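You operate a simulated robot arm through the tools that you are given. There is no shell and no other tool. Be economical: measure what you need, move in short steps, check, and stop when the job is done.

Carry out the task below with a simulated two-armed robot. There is one attempt and no reset: what you move stays moved.

Task
Pick up the blue tray divider from the packing bench top with one hand, pass it to the other hand and put it on the shelf under the packing bench. Set down upright: tray divider.

The check looks at the end state, three seconds after you hand in, the way a careful person would. Anything else that was tipped, shoved, dropped, spilled or broken makes it a failure.

Robot
Two 7-joint arms with two-finger parallel grippers on one trunk, on a base that drives. Base frame: it is fixed to the floor where the robot stands at the start and does not move with it; the origin is under the middle of the robot, x ahead of it, y to its left, z up; the surface under the hand at the start is at about z = 880. Units: mm, degrees, N and s.
The left shoulder is at the start at [71, 156, 1230], the right one opposite. Places, roughly: shelf under the packing bench [800, -900, 300]. Payload 3.91 kg a hand.
Tool frame (each hand has its own): the origin (TCP) lies between the finger pads and is the grasp point; the fingertips stand 30 mm ahead of it; z points along the fingers, y is the line along which they close. Largest opening 110 mm; finger width 20, thickness 10; the body of the gripper, 48 by 112 mm, starts 55 mm behind the TCP.
Orientation is told as [roll, pitch, yaw] about the base's x, y, z axes, in that order, counted from this pose: with the fingers straight down and closing along the base's y, the tool's x points along the base's -x, its y along +y and its z along -z.

Tools
- The arms move only by the tool arm_command. It takes "left_steps", "right_steps" or both (then of equal length, played together; a hand with none holds still); each is a list of rows, each a list of 2 entries, a list of its own where there are three numbers: the shift along the tool's x, y, z in mm, then the turn, a rotation vector about the tool's x, y, z in degrees. In form: [[[x, y, z], [rx, ry, rz]], ...]. A call has 1 to 12 rows; each row is the pose to reach, as a shift and turn from the pose commanded when the call began, along the tool's axes at that moment. "left_grip" and "right_grip" are, for a hand that has rows, the opening, from 0 (shut) to 1 (fully open), set as the call begins (left out, the last holds). A row lasts 0.2 s, in which the tool goes at most 50 mm and 8.6 degrees; a call with a longer step from one row to the next is refused whole, and so is a gripper value outside its range. A pose out of reach is approached as far as the arm can. The call stops where the force on the tool passes 40 N (or 10 N more than at its start, if that is more) or the arm is blocked; 0.2 s more then pass. Each finger travels about 108 mm/s and halts on what it meets, pressing with about 22 N; the grip force reading is that of the motor and also rises with nothing between the fingers. The clock runs only during rows and for 0.2 s after the last one: add rows that repeat a pose to give the fingers time. The reply holds the time, the measured pose of the TCP, the force on the tool along the base axes, the opening and the grip force, in the units named above and with some noise, with the torque about the TCP (base axes, N m) and any sound that the robot's microphone picked up.
- Cameras (640 x 400 px; columns grow to the right, rows downward): "scene" is now at [138.9, 17.2, 1463.1]; the picture's right is [0.19, -0.98, -0.00], its down [-0.50, -0.10, -0.86] and it looks along [0.84, 0.16, -0.51] (base axes); focal length 276 px, centre (320, 200). "left" rides on the left gripper at [72, -17, -103] in its tool frame; the picture's right is [0.23, 0.97, 0.00], its down [-0.76, 0.18, -0.62] and it looks along [-0.61, 0.14, 0.78] (tool axes); focal length 222 px, centre (320, 200). "right" rides on the right gripper at [72, 17, -103] in its tool frame; the picture's right is [-0.23, 0.97, 0.00], its down [-0.76, -0.18, -0.62] and it looks along [-0.61, -0.14, 0.78] (tool axes); focal length 222 px, centre (320, 200). There is no depth. A picture from a camera that has moved, and an enlarged one, comes with that camera's place and axes in the base frame and with its lens.
- snapshot(camera): a new picture of that camera. The clock stands still meanwhile.
- lift_body(by): slides the trunk up (or, below 0, down) by that many mm; the arms and the scene camera ride with it, the base frame stays. It gives what a move gives, with no picture.
- roll_base(legs): drives the robot by 1 to 6 legs, each [ahead, left, turn to the left] in mm, mm and degrees, along the robot's own axes; the way and the turn of a leg run together, so that a leg with both is an arc; at most 1500 mm and 180 degrees a leg. The arms and the cameras ride along, it lands a little off, and it stops where it bumps. It gives what a move gives.
- aim_head(pan, tilt): turns the head with the scene camera to pan (to the left, within 86 degrees either way) and tilt (down, from -29 to 69), counted from straight ahead of the robot. It gives what a move gives.
- inspect(camera, box): a new picture of the part [left, top, right, bottom] of that camera's present view, enlarged. The clock stands still meanwhile.
- hand_in(): hands the job in; it is judged then, once.

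Go step by step. Nothing tells you exact positions but the pictures and the camera data: compare them with the known pose of the tool, close in by small moves and look again before you grip or let go. The budget is 120 turns and 88 pictures, counting those below and the enlarged ones. Unless the task says otherwise, let go and move clear before handing in, and close with one line.

The tools are called after "Call:" as name(argument=value, ...) on one line, values as JSON. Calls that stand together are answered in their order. arm_command: Moves the arms, as the interface text tells. Its arguments: {"type":"object","properties":{"left_steps":{"type":"array","items":{"type":"array"}},"left_grip":{"type":"number"},"right_steps":{"type":"array","items":{"type":"array"}},"right_grip":{"type":"number"}},"required":[]} The other tools are called the same way: lift_body (by) slides the trunk up or down; roll_base (legs) drives the base; aim_head (pan, tilt) turns the head that bears the scene camera; snapshot (camera) takes a picture; inspect (camera, box) takes an enlarged picture of a part of a camera's view; hand_in () hands the job in.

At the start:

```text
clock: 0.0
left_position: [742.6, 327.7, 1138.2]
left_tcp_rot: [-0.1, 0.0, 0.0]
left_wrist_force: [0.1, -1.0, 0.4]
left_ft_torque: [0.02, 0.01, -0.05]
left_grip_width: 110.1
left_gripper_force: 0.0
right_position: [777.2, -191.0, 1161.5]
right_tcp_rot: [0.0, 0.0, 0.0]
right_wrist_force: [0.7, 0.3, -0.6]
right_ft_torque: [-0.01, 0.04, 0.0]
right_grip_width: 109.9
right_gripper_force: 0.1
trunk travel left (down, up): [-675.0, 265.0]
robot x, y, heading: [1.5, 4.5, 0.2]
head pan, tilt: [11.0, 30.8]
```

scene: 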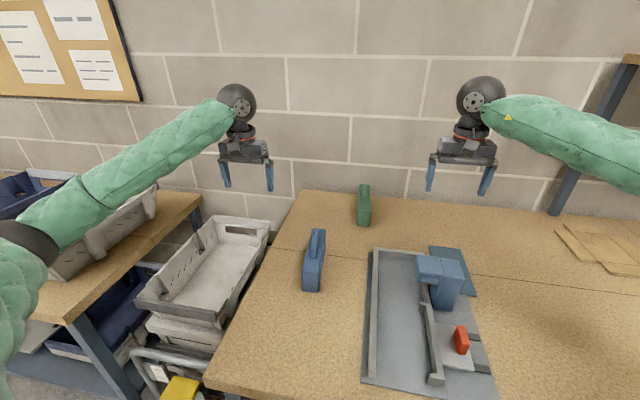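
right: 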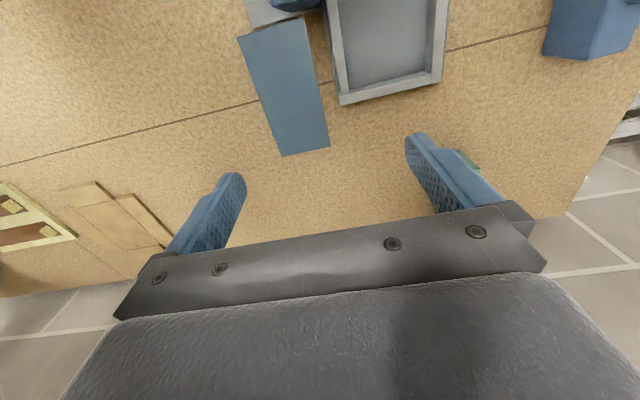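
left: 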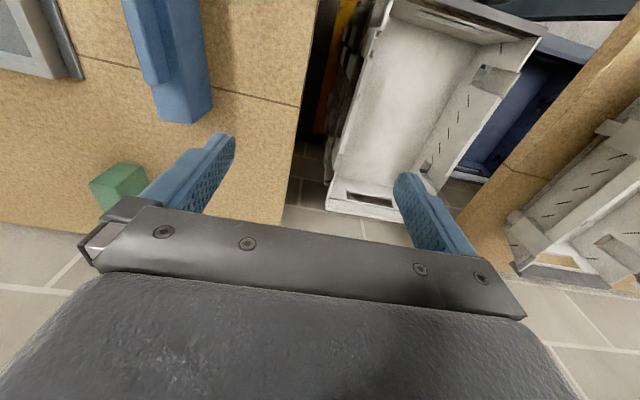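

I see a blue upright block left of a grey fixture on the bench, with a blue block in the fixture too. I'll look closer to tell which is the divider, and look toward the shelf.

Call:
inspect(camera="scene", box=[260, 170, 520, 400])

Call:
aim_head(pan=-50, tilt=45)

Call:
snapshot(camera="scene")

```text
1.74 times, centred on (390, 285) of scene
camera zoom: at [138.9, 17.2, 1463.1], right [0.19, -0.98, 0.0], down [-0.5, -0.1, -0.86], along [0.84, 0.16, -0.51], focal length 481 px, centre (198, 52)
```

zoom: 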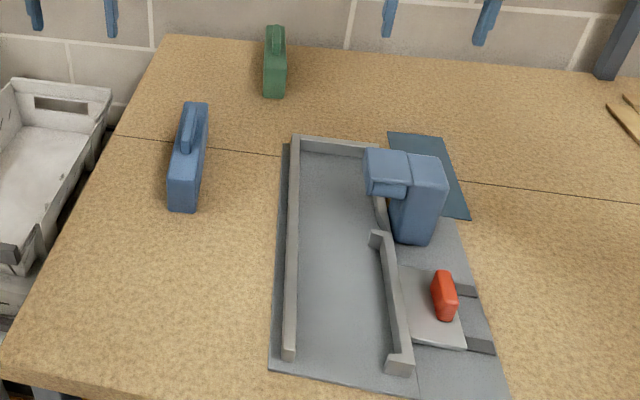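

```text
clock: 1.3
left_position: [743.3, 327.6, 1138.8]
left_tcp_rot: [0.0, -0.1, 0.0]
left_wrist_force: [0.3, 0.3, -0.2]
left_ft_torque: [0.01, -0.01, -0.01]
left_grip_width: 109.7
left_gripper_force: 0.0
right_position: [777.5, -189.5, 1161.5]
right_tcp_rot: [0.0, 0.1, 0.1]
right_wrist_force: [0.6, -0.4, 0.4]
right_ft_torque: [0.03, 0.01, -0.02]
right_grip_width: 110.1
right_gripper_force: 0.2
trunk travel left (down, up): [-675.0, 265.0]
robot x, y, heading: [-1.5, -1.7, -0.1]
head pan, tilt: [-50.0, 45.0]
```

```text
83 pictures are left
camera scene: at [102.8, -62.3, 1441.8], right [-0.77, -0.64, 0.0], down [-0.46, 0.54, -0.71], along [0.45, -0.54, -0.71], focal length 276 px, centre (320, 200)
```

scene: 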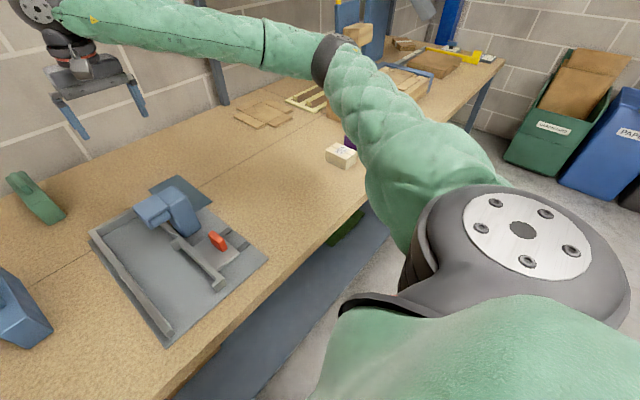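

The blue divider (thin block with a rib on top) stands at about x 630–800, y 135. The green one looks like a decoy. I'll aim the head at the divider to measure it.

Call:
aim_head(pan=10, tilt=42)

Call:
inspect(camera="scene", box=[250, 120, 410, 220])

Call:
inspect(camera="left", box=[60, 0, 300, 150])

Call:
inspect(camera="right", box=[480, 0, 640, 100])

```text
clock: 2.6
left_position: [742.6, 329.0, 1138.1]
left_tcp_rot: [0.0, 0.0, 0.0]
left_wrist_force: [0.4, 0.7, -0.6]
left_ft_torque: [-0.01, 0.02, -0.03]
left_grip_width: 110.0
left_gripper_force: 0.1
right_position: [777.1, -189.5, 1161.2]
right_tcp_rot: [0.0, 0.0, 0.0]
right_wrist_force: [-0.3, 0.6, -0.7]
right_ft_torque: [0.03, 0.0, -0.02]
right_grip_width: 109.8
right_gripper_force: 0.0
trunk travel left (down, up): [-675.0, 265.0]
robot x, y, heading: [2.8, -1.3, -0.0]
head pan, tilt: [10.0, 42.0]
```

```text
4.00 times, centred on (330, 170) of scene
camera zoom: at [132.8, 14.4, 1446.1], right [0.17, -0.98, 0.0], down [-0.66, -0.12, -0.74], along [0.73, 0.13, -0.67], focal length 1105 px, centre (280, 320)
```

zoom: 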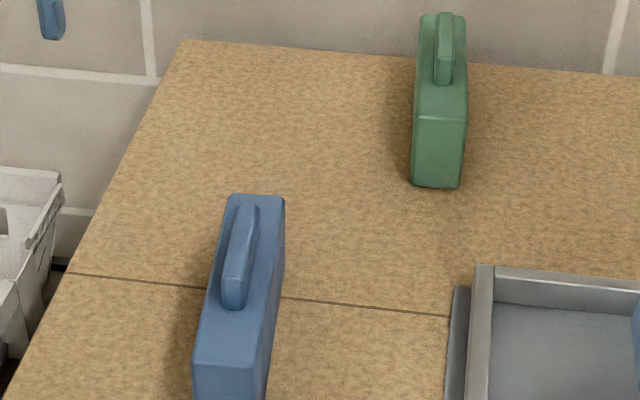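

```text
2.67 times, centred on (180, 75) of left
camera zoom: at [671.2, 312.3, 1241.3], right [-0.23, 0.97, 0.0], down [0.76, 0.18, 0.62], along [0.61, 0.14, -0.78], focal length 592 px, centre (693, 533)
```

zoom: 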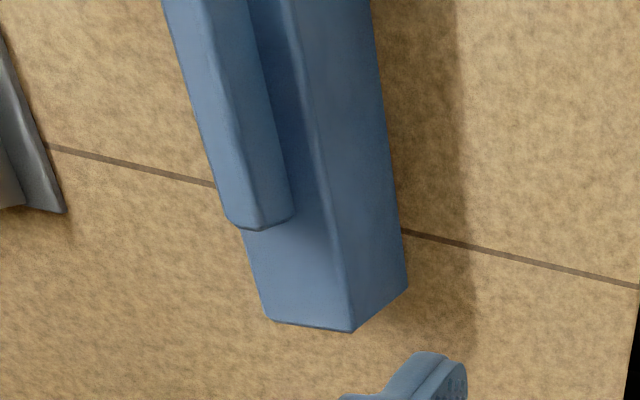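

```text
4.00 times, centred on (560, 50) of right
camera zoom: at [705.9, -172.0, 1264.2], right [0.23, 0.97, 0.0], down [0.76, -0.18, 0.62], along [0.61, -0.14, -0.78], focal length 888 px, centre (-640, 800)
```

zoom: 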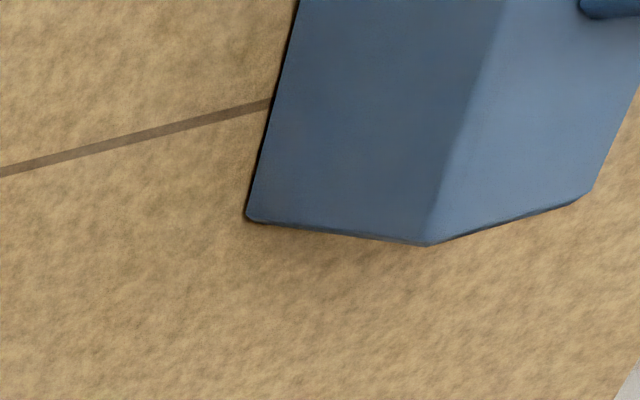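

The divider's body spans about x 625–815, y ≈ 137–151 (yawed about 4°), 41 mm thick, top at about z 951 plus a rib. I'll bring the left hand above it, slightly past the middle, turned to match.

Call:
arm_command(left_steps=[[[1, -37, 0], [0, 0, -1]], [[2, -74, 0], [0, 0, -2]], [[3, -111, 0], [0, 0, -3]], [[4, -148, 0], [0, 0, -4]], [[4, -183, 10], [0, 0, -4.3]], [[4, -183, 50], [0, 0, -4.3]], [[4, -183, 90], [0, 0, -4.3]], [[4, -183, 90], [0, 0, -4.3]]], left_grip=1)

Call:
snapshot(camera="left")

Call:
snapshot(camera="scene")

```text
clock: 4.4
left_position: [736.5, 144.6, 1047.4]
left_tcp_rot: [0.0, 0.0, 4.2]
left_wrist_force: [-0.4, 0.2, -1.1]
left_ft_torque: [0.01, -0.01, -0.02]
left_grip_width: 109.9
left_gripper_force: 0.0
right_position: [777.1, -190.6, 1162.1]
right_tcp_rot: [0.0, 0.1, -0.1]
right_wrist_force: [-0.4, 0.0, 0.4]
right_ft_torque: [-0.01, 0.03, 0.03]
right_grip_width: 109.8
right_gripper_force: 0.0
trunk travel left (down, up): [-675.0, 265.0]
robot x, y, heading: [-1.4, -3.4, -0.2]
head pan, tilt: [10.0, 42.0]
```

```text
79 pictures are left
camera left: at [667.5, 123.4, 1150.4], right [-0.3, 0.95, 0.0], down [0.75, 0.23, 0.62], along [0.59, 0.19, -0.78], focal length 222 px, centre (320, 200)
```

left: 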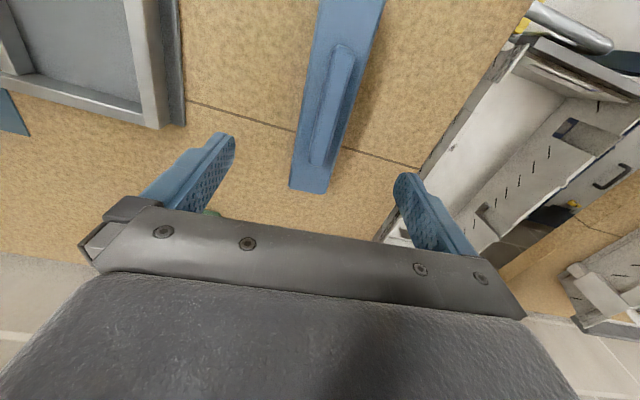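

```text
78 pictures are left
camera scene: at [132.5, 14.3, 1446.2], right [0.17, -0.98, 0.0], down [-0.66, -0.12, -0.74], along [0.73, 0.13, -0.67], focal length 276 px, centre (320, 200)
```

scene: 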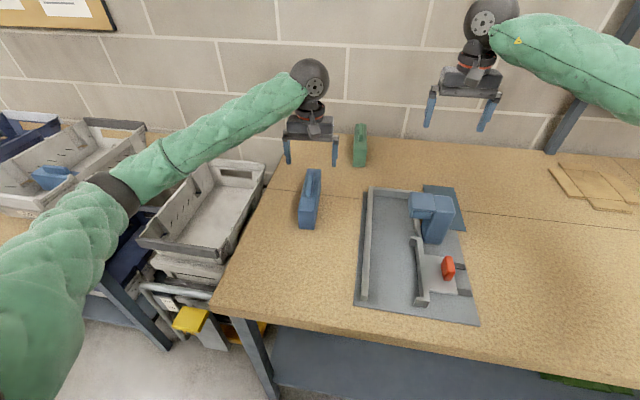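

The hand is lined up over the divider, with clear gaps on both sides. I'll lower it to z ≈ 930 with the fingers open.

Call:
arm_command(left_steps=[[[0, 2, 40], [0, 0, -0.7]], [[0, 2, 75], [0, 0, -0.7]], [[0, 2, 100], [0, 0, -0.7]], [[0, 2, 117], [0, 0, -0.7]], [[0, 2, 117], [0, 0, -0.7]]])

Call:
snapshot(camera="left")

Call:
inspect(camera="scene", box=[250, 100, 410, 250])

```text
clock: 5.6
left_position: [738.2, 146.4, 930.5]
left_tcp_rot: [0.1, -0.1, 5.0]
left_wrist_force: [0.8, 0.7, -0.6]
left_ft_torque: [0.02, 0.0, 0.01]
left_grip_width: 109.8
left_gripper_force: 0.1
right_position: [778.6, -189.4, 1161.5]
right_tcp_rot: [0.0, 0.0, 0.1]
right_wrist_force: [0.0, 0.3, -0.3]
right_ft_torque: [-0.01, 0.0, 0.02]
right_grip_width: 109.9
right_gripper_force: 0.2
trunk travel left (down, up): [-675.0, 265.0]
robot x, y, heading: [2.3, 0.1, -0.1]
head pan, tilt: [10.0, 42.0]
```

```text
77 pictures are left
camera left: at [668.5, 124.8, 1034.1], right [-0.31, 0.95, 0.0], down [0.74, 0.24, 0.62], along [0.59, 0.19, -0.78], focal length 222 px, centre (320, 200)
```

left: 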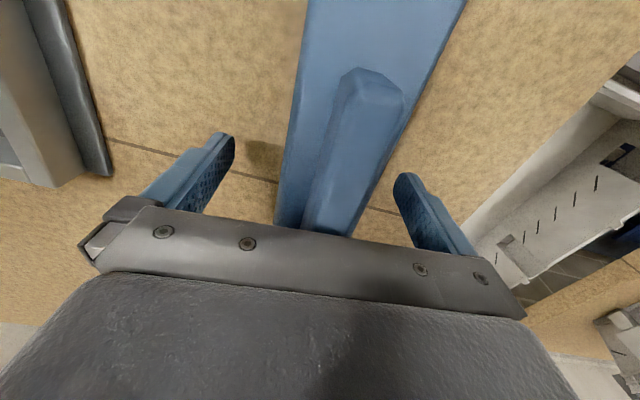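

```text
2.67 times, centred on (330, 175) of scene
camera zoom: at [132.7, 14.3, 1446.1], right [0.17, -0.98, 0.0], down [-0.66, -0.12, -0.74], along [0.73, 0.13, -0.67], focal length 737 px, centre (293, 267)
```

zoom: 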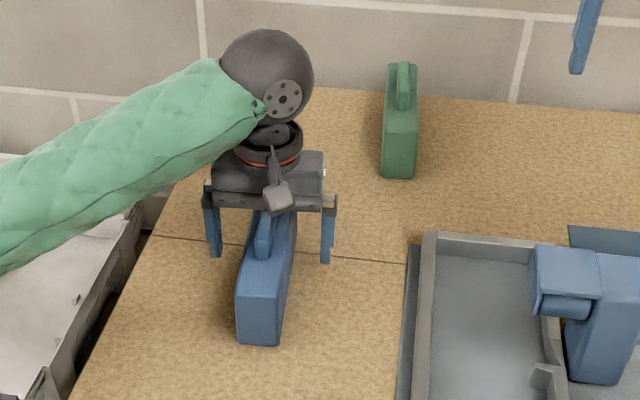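

The fingers straddle the body with no contact. I'll close them now.

Call:
arm_command(left_steps=[[[0, 0, 0], [0, 0, 0]], [[0, 0, 0], [0, 0, 0]], [[0, 0, 0], [0, 0, 0]], [[0, 0, 0], [0, 0, 0]], [[0, 0, 0], [0, 0, 0]]], left_grip=0)

Call:
snapshot(camera="left")

```text
clock: 6.8
left_position: [738.6, 145.6, 931.8]
left_tcp_rot: [-0.1, -0.1, 5.0]
left_wrist_force: [0.5, 0.8, 0.6]
left_ft_torque: [0.02, 0.07, -0.05]
left_grip_width: 43.7
left_gripper_force: 21.8
right_position: [778.0, -189.4, 1160.9]
right_tcp_rot: [0.0, 0.1, 0.0]
right_wrist_force: [-1.5, 0.4, 0.5]
right_ft_torque: [-0.06, 0.0, -0.02]
right_grip_width: 110.0
right_gripper_force: 0.1
trunk travel left (down, up): [-675.0, 265.0]
robot x, y, heading: [-3.5, 3.2, -0.1]
head pan, tilt: [10.0, 42.0]
```

```text
75 pictures are left
camera left: at [668.6, 125.0, 1034.2], right [-0.31, 0.95, 0.0], down [0.74, 0.24, 0.62], along [0.59, 0.19, -0.78], focal length 222 px, centre (320, 200)
```

left: 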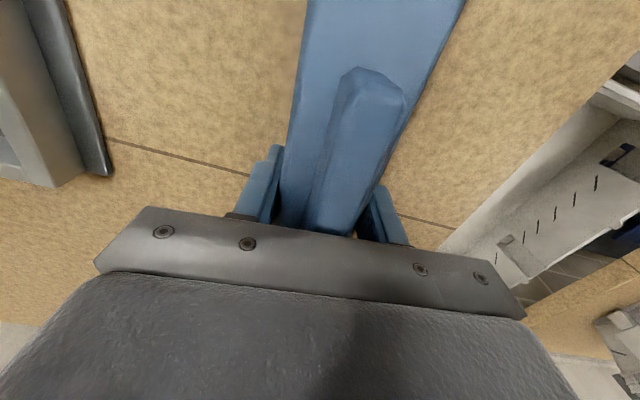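

The grip holds at 43.7 mm. I'll lift a little and check for tilt.

Call:
arm_command(left_steps=[[[0, 0, -20], [0, 0, 0]], [[0, 0, -50], [0, 0, 0]], [[0, 0, -80], [0, 0, 0]], [[0, 0, -80], [0, 0, 0]]])

Call:
inspect(camera="scene", box=[250, 80, 410, 230])

Call:
snapshot(camera="left")

Call:
snapshot(camera="right")

```text
clock: 7.8
left_position: [739.5, 147.1, 1010.0]
left_tcp_rot: [0.0, 0.0, 5.0]
left_wrist_force: [0.9, -0.4, -0.7]
left_ft_torque: [-0.03, 0.0, 0.0]
left_grip_width: 43.8
left_gripper_force: 21.9
right_position: [778.3, -189.9, 1161.3]
right_tcp_rot: [0.0, 0.1, 0.0]
right_wrist_force: [1.1, 0.3, 0.1]
right_ft_torque: [0.01, -0.01, -0.02]
right_grip_width: 110.0
right_gripper_force: 0.2
trunk travel left (down, up): [-675.0, 265.0]
robot x, y, heading: [-5.1, -0.2, 0.0]
head pan, tilt: [10.0, 42.0]
```

```text
2.67 times, centred on (330, 155) of scene
camera zoom: at [133.2, 14.5, 1446.0], right [0.17, -0.98, 0.0], down [-0.66, -0.12, -0.74], along [0.73, 0.13, -0.67], focal length 737 px, centre (293, 320)
```

zoom: 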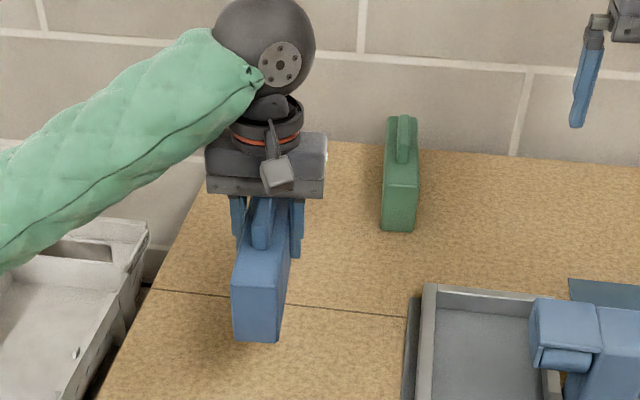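

```text
73 pictures are left
camera left: at [668.8, 125.1, 1113.4], right [-0.31, 0.95, 0.0], down [0.74, 0.24, 0.62], along [0.59, 0.19, -0.78], focal length 222 px, centre (320, 200)
```

left: 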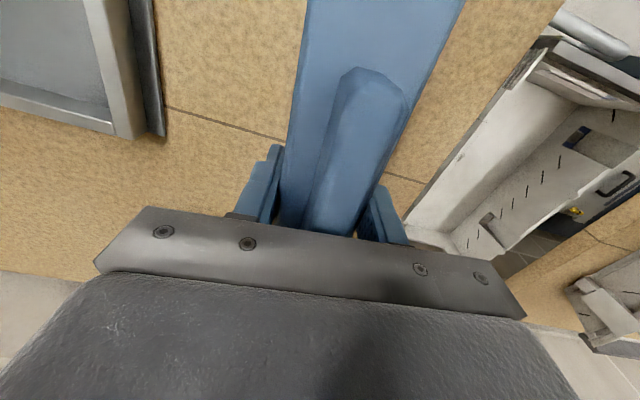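

```text
72 pictures are left
camera right: at [706.2, -172.0, 1264.0], right [0.23, 0.97, 0.0], down [0.76, -0.18, 0.62], along [0.61, -0.14, -0.78], focal length 222 px, centre (320, 200)
```

right: 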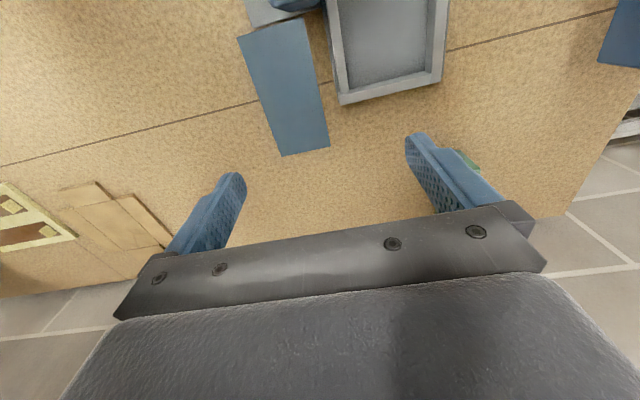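

The divider is light and hangs level, unchanged in the grip. I'll bring it up to the middle (x 800, y 0, z 1130, yaw 0). The right hand draws back and turns its fingers forward, tilted 30° down.

Call:
arm_command(left_steps=[[[-6, -10, -30], [0, 0, 0.6]], [[-12, -30, -60], [0, 0, 1.2]], [[-18, -50, -90], [0, 0, 1.8]], [[-24, -75, -120], [0, 0, 2.5]], [[-30, -100, -120], [0, 0, 3.2]], [[-36, -125, -120], [0, 0, 4]], [[-42, -140, -120], [0, 0, 4.6]], [[-47.5, -151.7, -120], [0, 0, 5]], [[-47.5, -151.7, -120], [0, 0, 5]]], right_steps=[[[30, 0, -10], [0, -7.5, 0]], [[60, 0, -20], [0, -15, 0]], [[90, 0, -30], [0, -22.5, 0]], [[120, 0, -40], [0, -30, 0]], [[145, 0, -40], [0, -37.5, 0]], [[170, 0, -40], [0, -45, 0]], [[185, 0, -40], [0, -52.5, 0]], [[197, 0, -40], [0, -60, 0]], [[197, 0, -40], [0, -60, 0]]])

Call:
snapshot(camera="scene")

Call:
snapshot(camera="right")

```text
clock: 9.8
left_position: [799.2, 0.0, 1132.9]
left_tcp_rot: [0.0, -0.1, 0.0]
left_wrist_force: [0.8, -0.1, -1.2]
left_ft_torque: [-0.01, -0.06, 0.01]
left_grip_width: 44.0
left_gripper_force: 22.5
right_position: [618.2, -182.9, 1212.3]
right_tcp_rot: [0.0, -60.0, -0.1]
right_wrist_force: [-0.9, 0.1, -0.7]
right_ft_torque: [-0.01, -0.01, 0.0]
right_grip_width: 110.1
right_gripper_force: 0.1
right hand out of reach, approached as far as the arm can: row 7, 8, 9
trunk travel left (down, up): [-675.0, 265.0]
robot x, y, heading: [-0.4, -1.4, 0.0]
head pan, tilt: [10.0, 42.0]
```

```text
71 pictures are left
camera scene: at [132.0, 14.4, 1446.2], right [0.17, -0.98, 0.0], down [-0.66, -0.12, -0.74], along [0.73, 0.13, -0.67], focal length 276 px, centre (320, 200)
```

scene: 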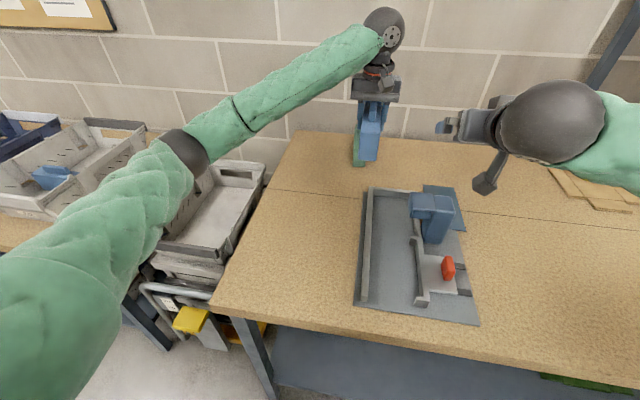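

```text
70 pictures are left
camera right: at [492.6, -165.7, 1199.1], right [0.11, 0.97, 0.2], down [-0.16, -0.18, 0.97], along [0.98, -0.14, 0.14], focal length 222 px, centre (320, 200)
```

right: 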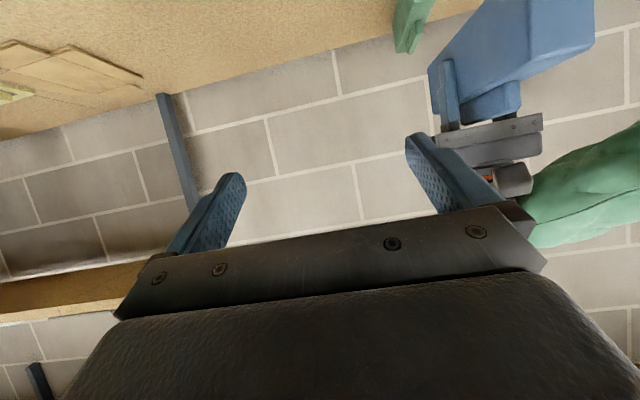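

The right hand was limited by minimum reach, so I'm unsure of its commanded reference. I'll do a small sideways move, with 8° of extra down-tilt, to calibrate.

Call:
arm_command(right_steps=[[[0, 30, 20], [0, 4, 0]], [[0, 60, 40], [0, 8, 0]], [[0, 60, 40], [0, 8, 0]]])

```text
clock: 10.6
left_position: [798.2, -1.0, 1131.5]
left_tcp_rot: [-0.1, 0.1, 0.1]
left_wrist_force: [0.0, 0.3, -0.7]
left_ft_torque: [0.04, -0.05, -0.02]
left_grip_width: 43.8
left_gripper_force: 21.6
right_position: [653.3, -125.0, 1189.7]
right_tcp_rot: [0.1, -52.0, -0.2]
right_wrist_force: [0.1, 0.1, -0.3]
right_ft_torque: [0.03, -0.01, 0.0]
right_grip_width: 110.3
right_gripper_force: 0.1
trunk travel left (down, up): [-675.0, 265.0]
robot x, y, heading: [-3.0, 1.4, -0.1]
head pan, tilt: [10.0, 42.0]
```

The reference is now clear. I'll bring the right hand behind the near end of the divider at y = 0, still short of it.

Call:
arm_command(right_steps=[[[3, 42, 1], [0, 0, 0]], [[6, 84, 2], [0, 0, 0]], [[9.7, 124.5, 3.8], [0, 0, 0]], [[9.7, 124.5, 3.8], [0, 0, 0]]])

Call:
snapshot(camera="right")

Call:
snapshot(camera="left")

Call:
snapshot(camera="scene")

```text
clock: 11.6
left_position: [798.3, -1.3, 1131.8]
left_tcp_rot: [0.2, 0.0, -0.1]
left_wrist_force: [-0.5, -0.4, -1.1]
left_ft_torque: [0.01, -0.02, 0.0]
left_grip_width: 43.8
left_gripper_force: 22.1
right_position: [650.1, -0.0, 1180.7]
right_tcp_rot: [0.1, -52.0, 0.0]
right_wrist_force: [-0.2, -0.4, -1.5]
right_ft_torque: [-0.02, 0.04, 0.0]
right_grip_width: 110.3
right_gripper_force: 0.0
trunk travel left (down, up): [-675.0, 265.0]
robot x, y, heading: [-0.8, -2.4, 0.2]
head pan, tilt: [10.0, 42.0]
```

```text
69 pictures are left
camera right: at [525.1, 16.8, 1186.0], right [0.14, 0.97, 0.18], down [-0.02, -0.18, 0.98], along [0.99, -0.14, 0.0], focal length 222 px, centre (320, 200)
```

right: 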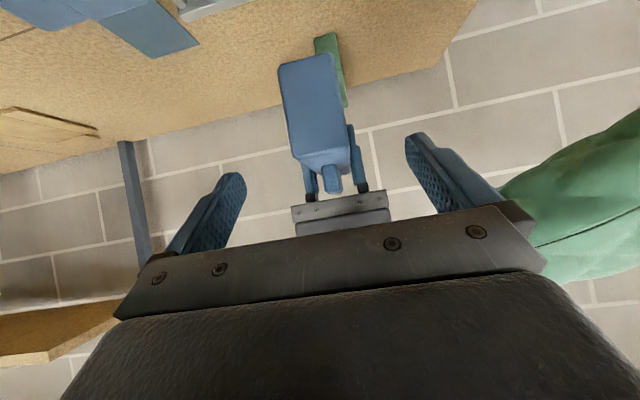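

```text
68 pictures are left
camera left: at [727.6, -16.6, 1234.7], right [-0.23, 0.97, 0.0], down [0.76, 0.18, 0.62], along [0.61, 0.14, -0.78], focal length 222 px, centre (320, 200)
```

left: 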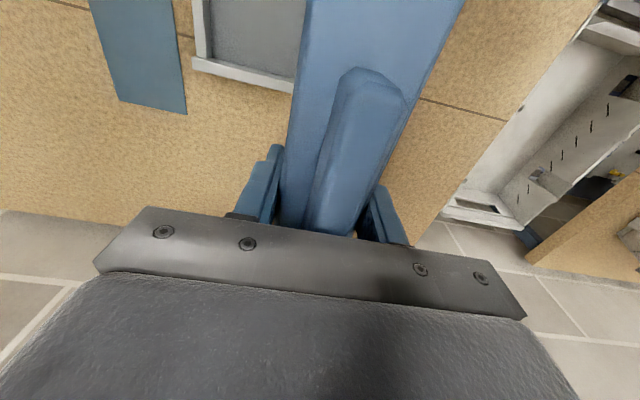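

```text
67 pictures are left
camera scene: at [132.7, 12.8, 1446.1], right [0.17, -0.98, 0.0], down [-0.66, -0.12, -0.74], along [0.73, 0.13, -0.67], focal length 276 px, centre (320, 200)
```

scene: 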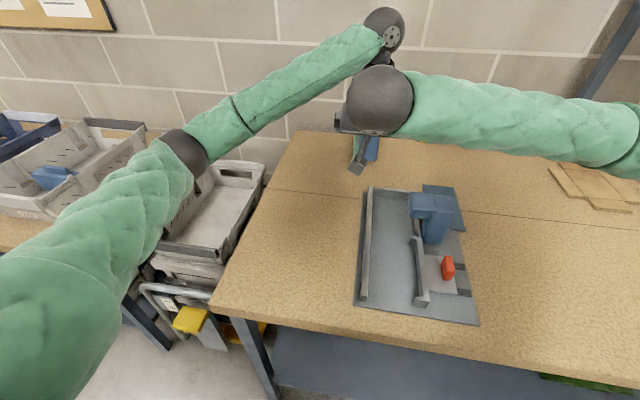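

The near end sits at x ≈ 690, y ≈ 1, bottom z ≈ 1082, as predicted. I'll advance along the fingers most of the way and check.

Call:
arm_command(right_steps=[[[0, 0, 30], [0, 0, 0]], [[0, 0, 55], [0, 0, 0]], [[-1, 0, 75], [0, 0, 0]], [[-1, 0, 75], [0, 0, 0]]])

Call:
snapshot(camera="right")

Call:
snapshot(camera="left")

```text
clock: 12.6
left_position: [799.2, 0.2, 1131.3]
left_tcp_rot: [0.1, 0.1, 0.0]
left_wrist_force: [-0.3, 0.1, -1.4]
left_ft_torque: [-0.02, -0.04, -0.01]
left_grip_width: 43.5
left_gripper_force: 22.2
right_position: [709.9, 0.7, 1134.7]
right_tcp_rot: [0.0, -52.0, -0.1]
right_wrist_force: [-0.1, 0.8, 0.2]
right_ft_torque: [-0.01, 0.0, -0.01]
right_grip_width: 110.1
right_gripper_force: 0.1
trunk travel left (down, up): [-675.0, 265.0]
robot x, y, heading: [-0.6, -0.9, -0.0]
head pan, tilt: [10.0, 42.0]
```

```text
66 pictures are left
camera right: at [585.1, 18.5, 1140.3], right [0.14, 0.97, 0.18], down [-0.02, -0.18, 0.98], along [0.99, -0.14, 0.0], focal length 222 px, centre (320, 200)
```

right: 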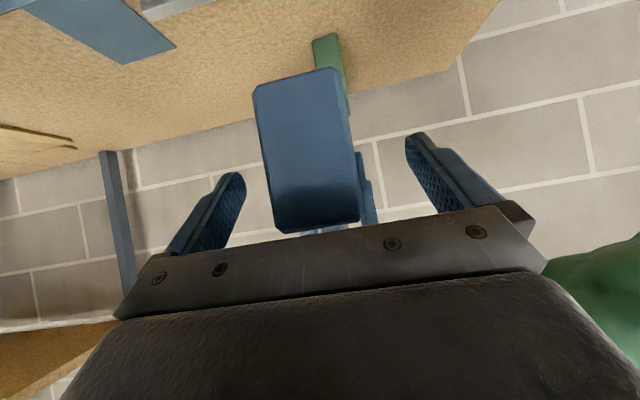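

```text
65 pictures are left
camera left: at [727.7, -15.3, 1234.7], right [-0.23, 0.97, 0.0], down [0.76, 0.18, 0.62], along [0.61, 0.14, -0.78], focal length 222 px, centre (320, 200)
```

left: 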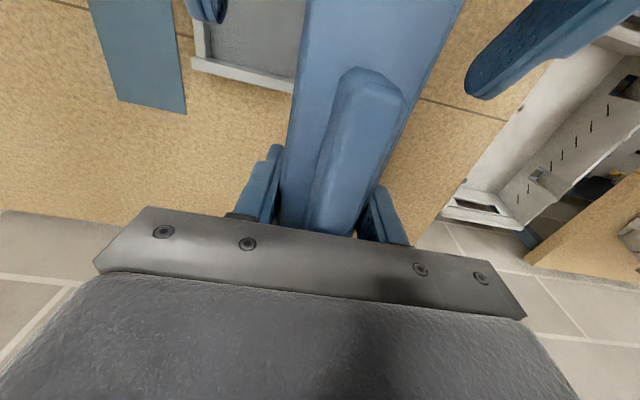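

The geometry is confirmed: the face is at x 691, z 1081–1153, centred. I'll advance 20 mm more and close the right hand gently on the end.

Call:
arm_command(right_steps=[[[0, 0, 10], [0, 0, 0]], [[0, 0, 20], [0, 0, 0]], [[0, 0, 20], [0, 0, 0]]])

Call:
arm_command(right_steps=[[[0, 0, 0], [0, 0, 0]], [[0, 0, 0], [0, 0, 0]], [[0, 0, 0], [0, 0, 0]], [[0, 0, 0], [0, 0, 0]], [[0, 0, 0], [0, 0, 0]]], right_grip=0)

Call:
snapshot(camera="right")

Call:
snapshot(camera="left")

```text
clock: 13.4
left_position: [798.7, 0.9, 1130.9]
left_tcp_rot: [0.0, 0.1, 0.0]
left_wrist_force: [0.6, -1.0, -1.7]
left_ft_torque: [0.02, -0.04, -0.01]
left_grip_width: 43.8
left_gripper_force: 21.7
right_position: [726.7, 1.0, 1122.4]
right_tcp_rot: [-0.1, -52.1, 0.0]
right_wrist_force: [0.1, -0.2, 0.1]
right_ft_torque: [0.02, 0.02, -0.02]
right_grip_width: 109.9
right_gripper_force: 0.0
trunk travel left (down, up): [-675.0, 265.0]
robot x, y, heading: [0.5, 1.5, 0.2]
head pan, tilt: [10.0, 42.0]
```

```text
clock: 14.6
left_position: [798.9, -0.0, 1133.1]
left_tcp_rot: [0.0, 0.0, 0.0]
left_wrist_force: [0.2, 0.8, -0.5]
left_ft_torque: [0.03, 0.02, 0.02]
left_grip_width: 43.9
left_gripper_force: 22.6
right_position: [726.0, 1.0, 1121.4]
right_tcp_rot: [0.0, -51.9, 0.0]
right_wrist_force: [0.4, -0.9, 0.4]
right_ft_torque: [-0.02, 0.01, -0.05]
right_grip_width: 43.7
right_gripper_force: 22.0
trunk travel left (down, up): [-675.0, 265.0]
robot x, y, heading: [1.7, -2.4, -0.0]
head pan, tilt: [10.0, 42.0]
```

```text
64 pictures are left
camera right: at [601.0, 18.3, 1127.6], right [0.14, 0.97, 0.18], down [-0.02, -0.18, 0.98], along [0.99, -0.14, 0.0], focal length 222 px, centre (320, 200)
```

right: 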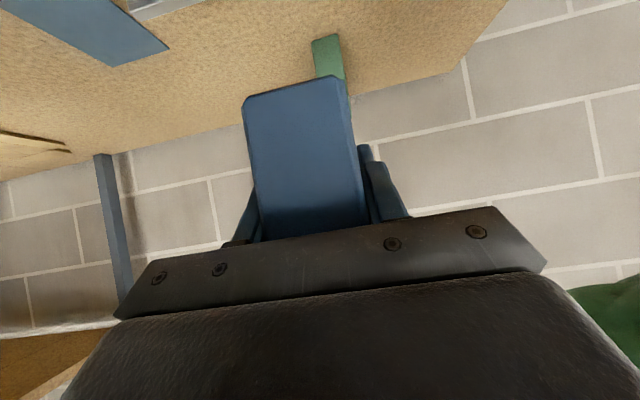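

```text
63 pictures are left
camera left: at [728.0, -15.1, 1234.5], right [-0.23, 0.97, 0.0], down [0.76, 0.18, 0.62], along [0.61, 0.14, -0.78], focal length 222 px, centre (320, 200)
```

left: 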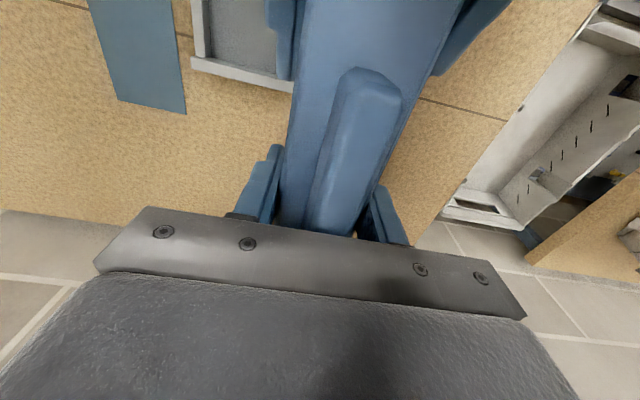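

Both hands hold it firmly (43.7 mm each). I'll open the left hand in place first, then check that the right carries it.

Call:
arm_command(left_steps=[[[0, 0, 0], [0, 0, 0]], [[0, 0, 0], [0, 0, 0]], [[0, 0, 0], [0, 0, 0]], [[0, 0, 0], [0, 0, 0]]], left_grip=1)

Call:
snapshot(camera="left")

Call:
snapshot(camera="right")

```text
clock: 15.6
left_position: [800.1, 1.4, 1131.7]
left_tcp_rot: [0.0, 0.0, 0.0]
left_wrist_force: [0.4, 0.5, -0.8]
left_ft_torque: [0.02, -0.02, 0.0]
left_grip_width: 110.0
left_gripper_force: 0.1
right_position: [726.6, 1.3, 1121.9]
right_tcp_rot: [0.1, -52.0, 0.0]
right_wrist_force: [1.3, 0.0, 0.4]
right_ft_torque: [0.0, 0.09, -0.01]
right_grip_width: 43.7
right_gripper_force: 22.1
trunk travel left (down, up): [-675.0, 265.0]
robot x, y, heading: [-2.2, 0.5, 0.1]
head pan, tilt: [10.0, 42.0]
```

```text
62 pictures are left
camera left: at [728.0, -15.1, 1234.6], right [-0.23, 0.97, 0.0], down [0.76, 0.18, 0.62], along [0.61, 0.14, -0.78], focal length 222 px, centre (320, 200)
```

left: 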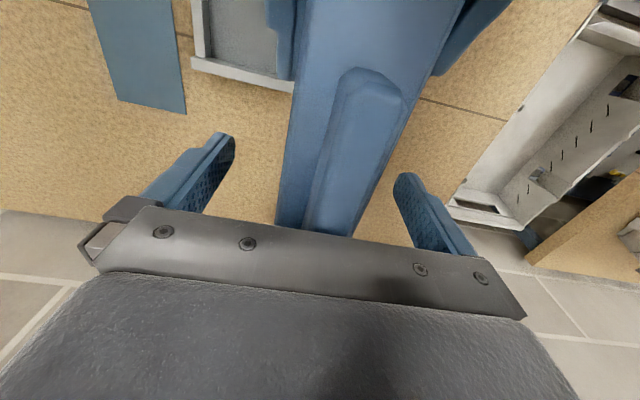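

```text
61 pictures are left
camera right: at [600.9, 18.3, 1127.6], right [0.14, 0.97, 0.18], down [-0.02, -0.18, 0.98], along [0.99, -0.14, 0.0], focal length 222 px, centre (320, 200)
```

right: 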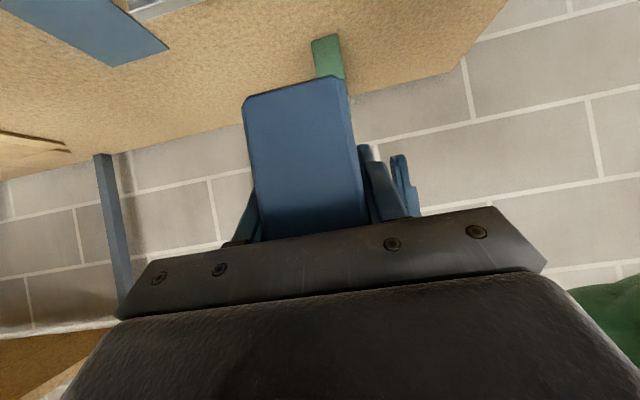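

The right hand carries it alone with no droop. I'll raise the left hand clear and move it off to the left.

Call:
arm_command(left_steps=[[[0, 0, -30], [0, 0, 0]], [[0, 0, -70], [0, 0, 0]], [[0, 0, -110], [0, 0, 0]], [[0, 0, -140], [0, 0, 0]], [[20, 40, -140], [0, 0, 0]], [[40, 80, -140], [0, 0, 0]], [[60, 120, -140], [0, 0, 0]], [[80, 160, -140], [0, 0, 0]], [[100, 200, -140], [0, 0, 0]], [[120, 240, -140], [0, 0, 0]], [[140, 280, -140], [0, 0, 0]], [[140, 280, -140], [0, 0, 0]]])

Call:
snapshot(camera="scene")

```text
clock: 18.2
left_position: [660.5, 279.0, 1272.1]
left_tcp_rot: [0.0, 0.2, 0.0]
left_wrist_force: [0.6, 0.0, 0.1]
left_ft_torque: [0.04, 0.03, 0.03]
left_grip_width: 109.9
left_gripper_force: 0.0
right_position: [727.8, 0.2, 1120.7]
right_tcp_rot: [0.2, -51.9, -0.1]
right_wrist_force: [0.5, 0.2, -0.2]
right_ft_torque: [0.0, 0.05, 0.06]
right_grip_width: 43.7
right_gripper_force: 21.6
trunk travel left (down, up): [-675.0, 265.0]
robot x, y, heading: [-1.9, -2.7, -0.0]
head pan, tilt: [10.0, 42.0]
```

```text
60 pictures are left
camera scene: at [134.1, 13.1, 1445.9], right [0.17, -0.98, 0.0], down [-0.66, -0.12, -0.74], along [0.73, 0.13, -0.67], focal length 276 px, centre (320, 200)
```

scene: 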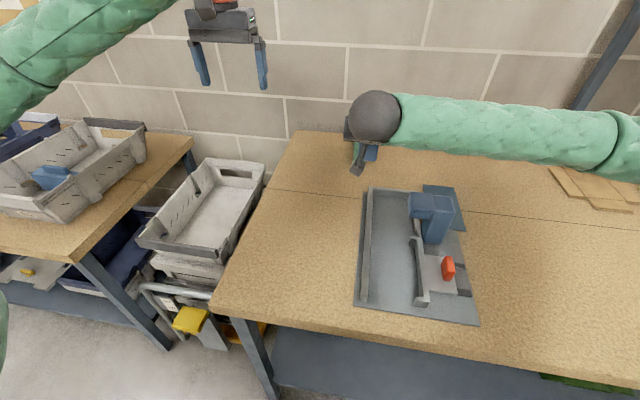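

The transfer is done. Before backing off I'll check the surroundings left and right.

Call:
aim_head(pan=-86, tilt=30)

Call:
snapshot(camera="scene")

Call:
aim_head(pan=86, tilt=30)

Call:
snapshot(camera="scene")

```text
clock: 19.9
left_position: [660.3, 280.1, 1272.2]
left_tcp_rot: [0.0, -0.1, -0.1]
left_wrist_force: [0.0, -0.8, 0.6]
left_ft_torque: [0.03, -0.01, 0.01]
left_grip_width: 110.2
left_gripper_force: 0.1
right_position: [726.6, 1.3, 1121.1]
right_tcp_rot: [0.0, -52.0, 0.1]
right_wrist_force: [-0.2, -0.3, 0.3]
right_ft_torque: [-0.01, 0.1, 0.0]
right_grip_width: 43.7
right_gripper_force: 22.0
trunk travel left (down, up): [-675.0, 265.0]
robot x, y, heading: [-1.1, -0.4, 0.1]
head pan, tilt: [-85.9, 30.0]
```

```text
59 pictures are left
camera scene: at [57.0, -90.1, 1464.4], right [-1.0, -0.07, 0.0], down [-0.04, 0.5, -0.87], along [0.06, -0.86, -0.5], focal length 276 px, centre (320, 200)
```

scene: 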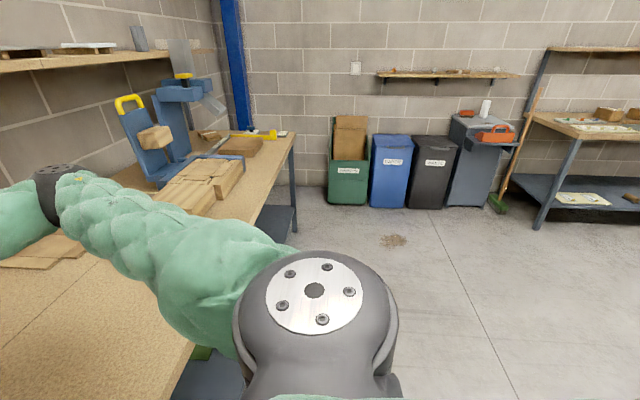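

```text
clock: 22.5
left_position: [660.8, 281.2, 1272.2]
left_tcp_rot: [0.0, 0.0, 0.0]
left_wrist_force: [-0.2, 0.6, 0.3]
left_ft_torque: [0.0, 0.03, -0.01]
left_grip_width: 110.0
left_gripper_force: 0.1
right_position: [726.3, 1.6, 1122.8]
right_tcp_rot: [0.0, -52.0, 0.0]
right_wrist_force: [0.4, -0.2, -0.1]
right_ft_torque: [-0.02, 0.08, 0.0]
right_grip_width: 43.5
right_gripper_force: 22.1
trunk travel left (down, up): [-675.0, 265.0]
robot x, y, heading: [1.6, 2.1, -0.0]
head pan, tilt: [85.9, 30.0]
```

```text
58 pictures are left
camera scene: at [57.0, 90.3, 1464.4], right [1.0, -0.07, 0.0], down [-0.04, -0.5, -0.87], along [0.06, 0.86, -0.5], focal length 276 px, centre (320, 200)
```

scene: 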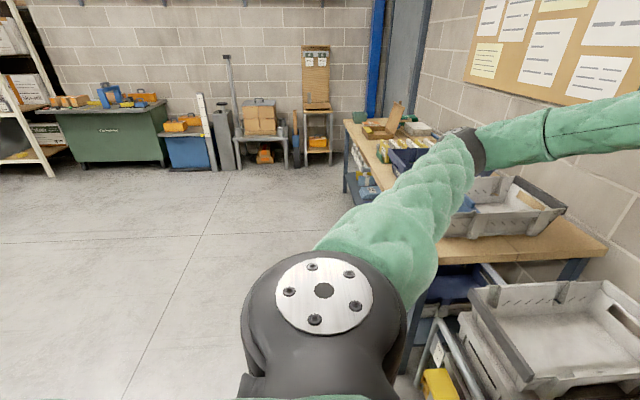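

There is open floor behind and to the right. I'll back off 700 mm so both arms clear the bench, then slide right and look under it.

Call:
roll_base(legs=[[-700, 0, 0], [0, -600, 0]])

Call:
lift_body(by=-400)

Call:
aim_head(pan=-20, tilt=25)

Call:
snapshot(camera="scene")

Call:
snapshot(camera="right")

```text
clock: 29.4
left_position: [-46.3, -322.5, 1273.0]
left_tcp_rot: [0.0, 0.0, 0.4]
left_wrist_force: [0.2, -0.3, -0.4]
left_ft_torque: [-0.01, 0.01, -0.05]
left_grip_width: 110.1
left_gripper_force: 0.1
right_position: [20.5, -601.6, 1121.6]
right_tcp_rot: [0.1, -51.9, 0.2]
right_wrist_force: [-0.1, 0.2, 0.1]
right_ft_torque: [0.0, 0.05, 0.03]
right_grip_width: 43.7
right_gripper_force: 22.1
trunk travel left (down, up): [-675.0, 265.0]
robot x, y, heading: [-708.1, -609.9, 0.3]
head pan, tilt: [85.9, 30.0]
```

```text
clock: 33.2
left_position: [-45.6, -321.3, 873.0]
left_tcp_rot: [0.0, -0.1, 0.3]
left_wrist_force: [0.3, -0.2, 0.6]
left_ft_torque: [0.01, -0.01, 0.01]
left_grip_width: 109.9
left_gripper_force: 0.1
right_position: [21.2, -600.9, 722.3]
right_tcp_rot: [0.0, -52.0, 0.2]
right_wrist_force: [-0.2, 0.4, 0.7]
right_ft_torque: [-0.01, 0.08, 0.01]
right_grip_width: 43.8
right_gripper_force: 21.9
trunk travel left (down, up): [-275.0, 665.0]
robot x, y, heading: [-703.4, -608.2, -0.1]
head pan, tilt: [85.9, 30.0]
```

```text
clock: 35.1
left_position: [-46.9, -322.0, 872.5]
left_tcp_rot: [0.0, 0.0, 0.3]
left_wrist_force: [-0.4, 0.0, 1.3]
left_ft_torque: [0.04, 0.02, -0.01]
left_grip_width: 109.8
left_gripper_force: 0.0
right_position: [22.7, -600.1, 722.4]
right_tcp_rot: [0.1, -52.1, 0.1]
right_wrist_force: [0.2, -0.2, 0.0]
right_ft_torque: [0.01, 0.06, 0.0]
right_grip_width: 43.8
right_gripper_force: 21.8
trunk travel left (down, up): [-275.0, 665.0]
robot x, y, heading: [-705.9, -606.8, 0.5]
head pan, tilt: [-20.0, 25.0]
```

```text
57 pictures are left
camera scene: at [-567.2, -636.4, 1072.3], right [-0.34, -0.94, 0.0], down [-0.4, 0.14, -0.91], along [0.85, -0.31, -0.42], focal length 276 px, centre (320, 200)
```

scene: 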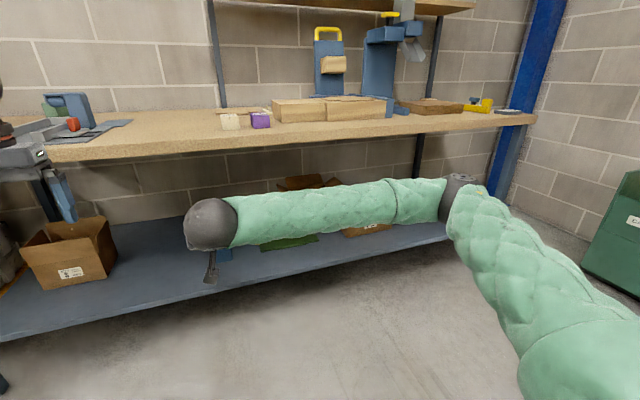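

```text
56 pictures are left
camera right: at [-103.8, -584.3, 727.6], right [0.14, 0.97, 0.18], down [-0.02, -0.18, 0.98], along [0.99, -0.14, 0.0], focal length 222 px, centre (320, 200)
```

right: 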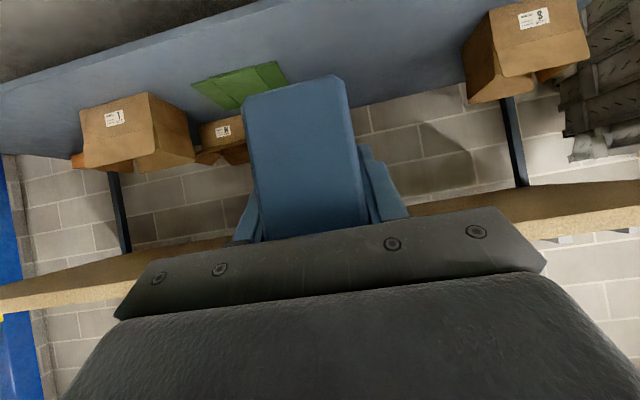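

Under the bench there's a clear stretch of shelf between the carton (y > -110) and the green mat (y < -730), with its front edge near x 340. I'll tuck the left hand in, lower the trunk fully, and shift left to line up with y ≈ -450.

Call:
arm_command(left_steps=[[[30, 25, 0], [0, 0, 0]], [[60, 50, 0], [0, 0, 0]], [[90, 75, 0], [0, 0, 0]], [[120, 100, 0], [0, 0, 0]], [[150, 125, 0], [0, 0, 0]], [[180, 150, 0], [0, 0, 0]], [[200, 170, 0], [0, 0, 0]], [[200, 170, 0], [0, 0, 0]]])

Call:
lift_body(by=-270)

Call:
roll_base(legs=[[0, 150, 0]])

Call:
aim_head(pan=5, tilt=20)

Call:
snapshot(camera="scene")

Call:
snapshot(camera="right")

Call:
snapshot(camera="left")

```text
clock: 36.9
left_position: [-249.7, -152.5, 874.3]
left_tcp_rot: [0.0, 0.0, 0.3]
left_wrist_force: [0.1, -1.6, 0.5]
left_ft_torque: [0.0, 0.01, 0.02]
left_grip_width: 109.9
left_gripper_force: 0.0
right_position: [22.3, -601.5, 722.0]
right_tcp_rot: [0.1, -52.0, 0.3]
right_wrist_force: [0.6, 0.5, -0.5]
right_ft_torque: [0.0, 0.05, -0.03]
right_grip_width: 43.9
right_gripper_force: 22.7
trunk travel left (down, up): [-275.0, 665.0]
robot x, y, heading: [-706.8, -608.3, -0.1]
head pan, tilt: [-20.0, 25.0]
```

```text
clock: 39.6
left_position: [-248.2, -152.2, 603.0]
left_tcp_rot: [-0.1, -0.1, 0.4]
left_wrist_force: [0.1, 0.5, -0.6]
left_ft_torque: [0.04, -0.01, -0.01]
left_grip_width: 110.0
left_gripper_force: 0.0
right_position: [21.9, -600.2, 451.9]
right_tcp_rot: [0.0, -52.1, 0.2]
right_wrist_force: [0.0, -1.0, -0.2]
right_ft_torque: [0.01, 0.08, 0.01]
right_grip_width: 43.7
right_gripper_force: 22.3
trunk travel left (down, up): [-5.0, 935.0]
robot x, y, heading: [-704.0, -603.9, 0.2]
head pan, tilt: [-20.0, 25.0]
```

```text
clock: 41.0
left_position: [-250.4, -2.3, 602.9]
left_tcp_rot: [0.0, 0.1, 0.5]
left_wrist_force: [0.0, -0.4, -0.8]
left_ft_torque: [0.0, -0.01, 0.0]
left_grip_width: 110.0
left_gripper_force: 0.0
right_position: [20.9, -450.7, 452.3]
right_tcp_rot: [0.0, -51.9, 0.3]
right_wrist_force: [0.6, -0.4, -0.4]
right_ft_torque: [-0.02, 0.07, -0.01]
right_grip_width: 43.5
right_gripper_force: 22.0
trunk travel left (down, up): [-5.0, 935.0]
robot x, y, heading: [-706.8, -457.3, 0.4]
head pan, tilt: [-20.0, 25.0]
```

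```text
clock: 41.9
left_position: [-249.5, -2.1, 602.8]
left_tcp_rot: [0.0, 0.0, 0.3]
left_wrist_force: [0.1, 0.8, 0.6]
left_ft_torque: [0.01, 0.01, 0.02]
left_grip_width: 109.9
left_gripper_force: 0.0
right_position: [21.6, -450.7, 452.2]
right_tcp_rot: [0.0, -52.0, 0.3]
right_wrist_force: [0.7, -0.1, 0.1]
right_ft_torque: [0.01, 0.09, 0.0]
right_grip_width: 43.8
right_gripper_force: 21.7
trunk travel left (down, up): [-5.0, 935.0]
robot x, y, heading: [-707.5, -457.4, 0.3]
head pan, tilt: [5.0, 20.0]
```

```text
55 pictures are left
camera scene: at [-562.3, -447.3, 810.4], right [0.09, -1.0, 0.0], down [-0.34, -0.03, -0.94], along [0.94, 0.09, -0.34], focal length 276 px, centre (320, 200)
```

scene: 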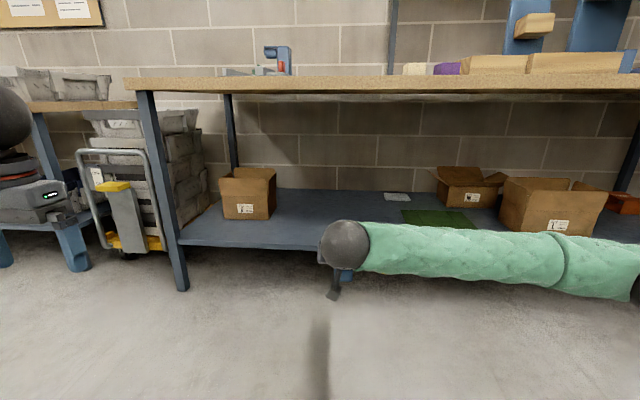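

```text
54 pictures are left
camera right: at [-104.8, -434.0, 457.7], right [0.13, 0.97, 0.18], down [-0.02, -0.18, 0.98], along [0.99, -0.14, 0.0], focal length 222 px, centre (320, 200)
```

right: 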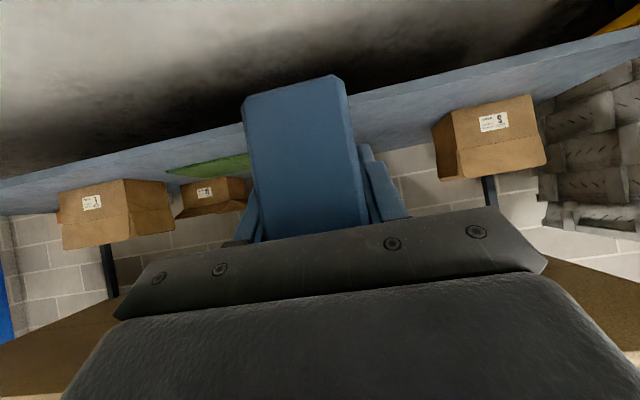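

```text
53 pictures are left
camera left: at [-321.3, -18.2, 706.1], right [-0.23, 0.97, 0.0], down [0.76, 0.18, 0.62], along [0.61, 0.15, -0.78], focal length 222 px, centre (320, 200)
```

left: 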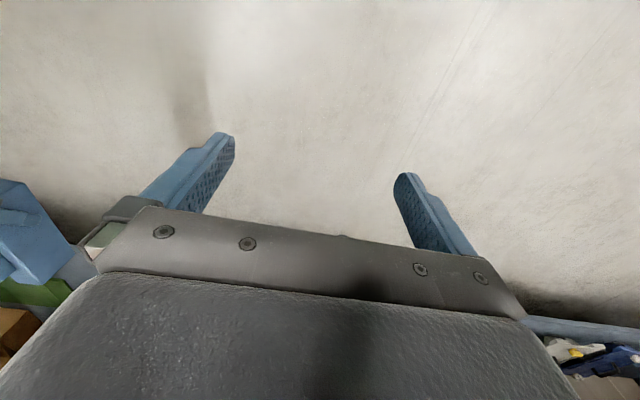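

The lane is clear: the carton is left, the mat and boxes right, and the object's bottom is about 110 mm above the shelf. I'll drive ahead in two stages.

Call:
roll_base(legs=[[300, 0, 0]])

Call:
snapshot(camera="right")

Call:
snapshot(camera="scene")

```text
clock: 43.9
left_position: [53.2, -0.0, 602.5]
left_tcp_rot: [0.0, 0.0, 0.3]
left_wrist_force: [-0.5, 0.8, -0.9]
left_ft_torque: [-0.02, 0.01, 0.0]
left_grip_width: 109.9
left_gripper_force: 0.1
right_position: [321.7, -449.4, 451.4]
right_tcp_rot: [-0.1, -52.0, 0.3]
right_wrist_force: [-0.5, -0.2, -0.3]
right_ft_torque: [-0.02, 0.09, -0.01]
right_grip_width: 43.9
right_gripper_force: 22.1
trunk travel left (down, up): [-5.0, 935.0]
robot x, y, heading: [-402.0, -454.0, 0.1]
head pan, tilt: [5.0, 20.0]
```

```text
52 pictures are left
camera right: at [196.3, -432.9, 457.7], right [0.14, 0.97, 0.18], down [-0.02, -0.18, 0.98], along [0.99, -0.14, 0.0], focal length 222 px, centre (320, 200)
```

right: 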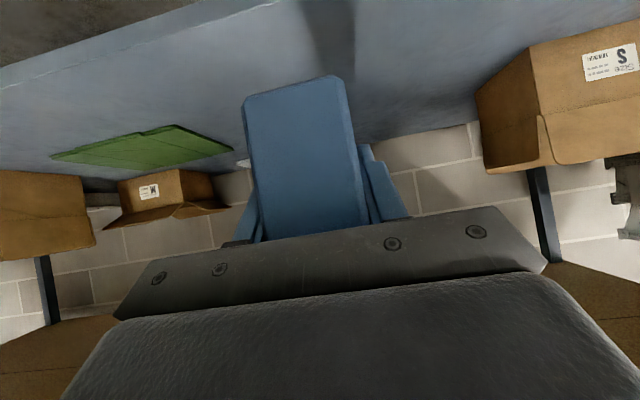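

```text
51 pictures are left
camera scene: at [-261.2, -445.6, 810.4], right [0.09, -1.0, 0.0], down [-0.34, -0.03, -0.94], along [0.94, 0.09, -0.34], focal length 276 px, centre (320, 200)
```

scene: 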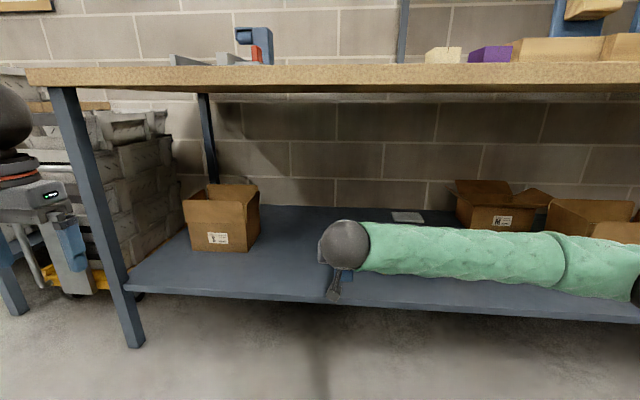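

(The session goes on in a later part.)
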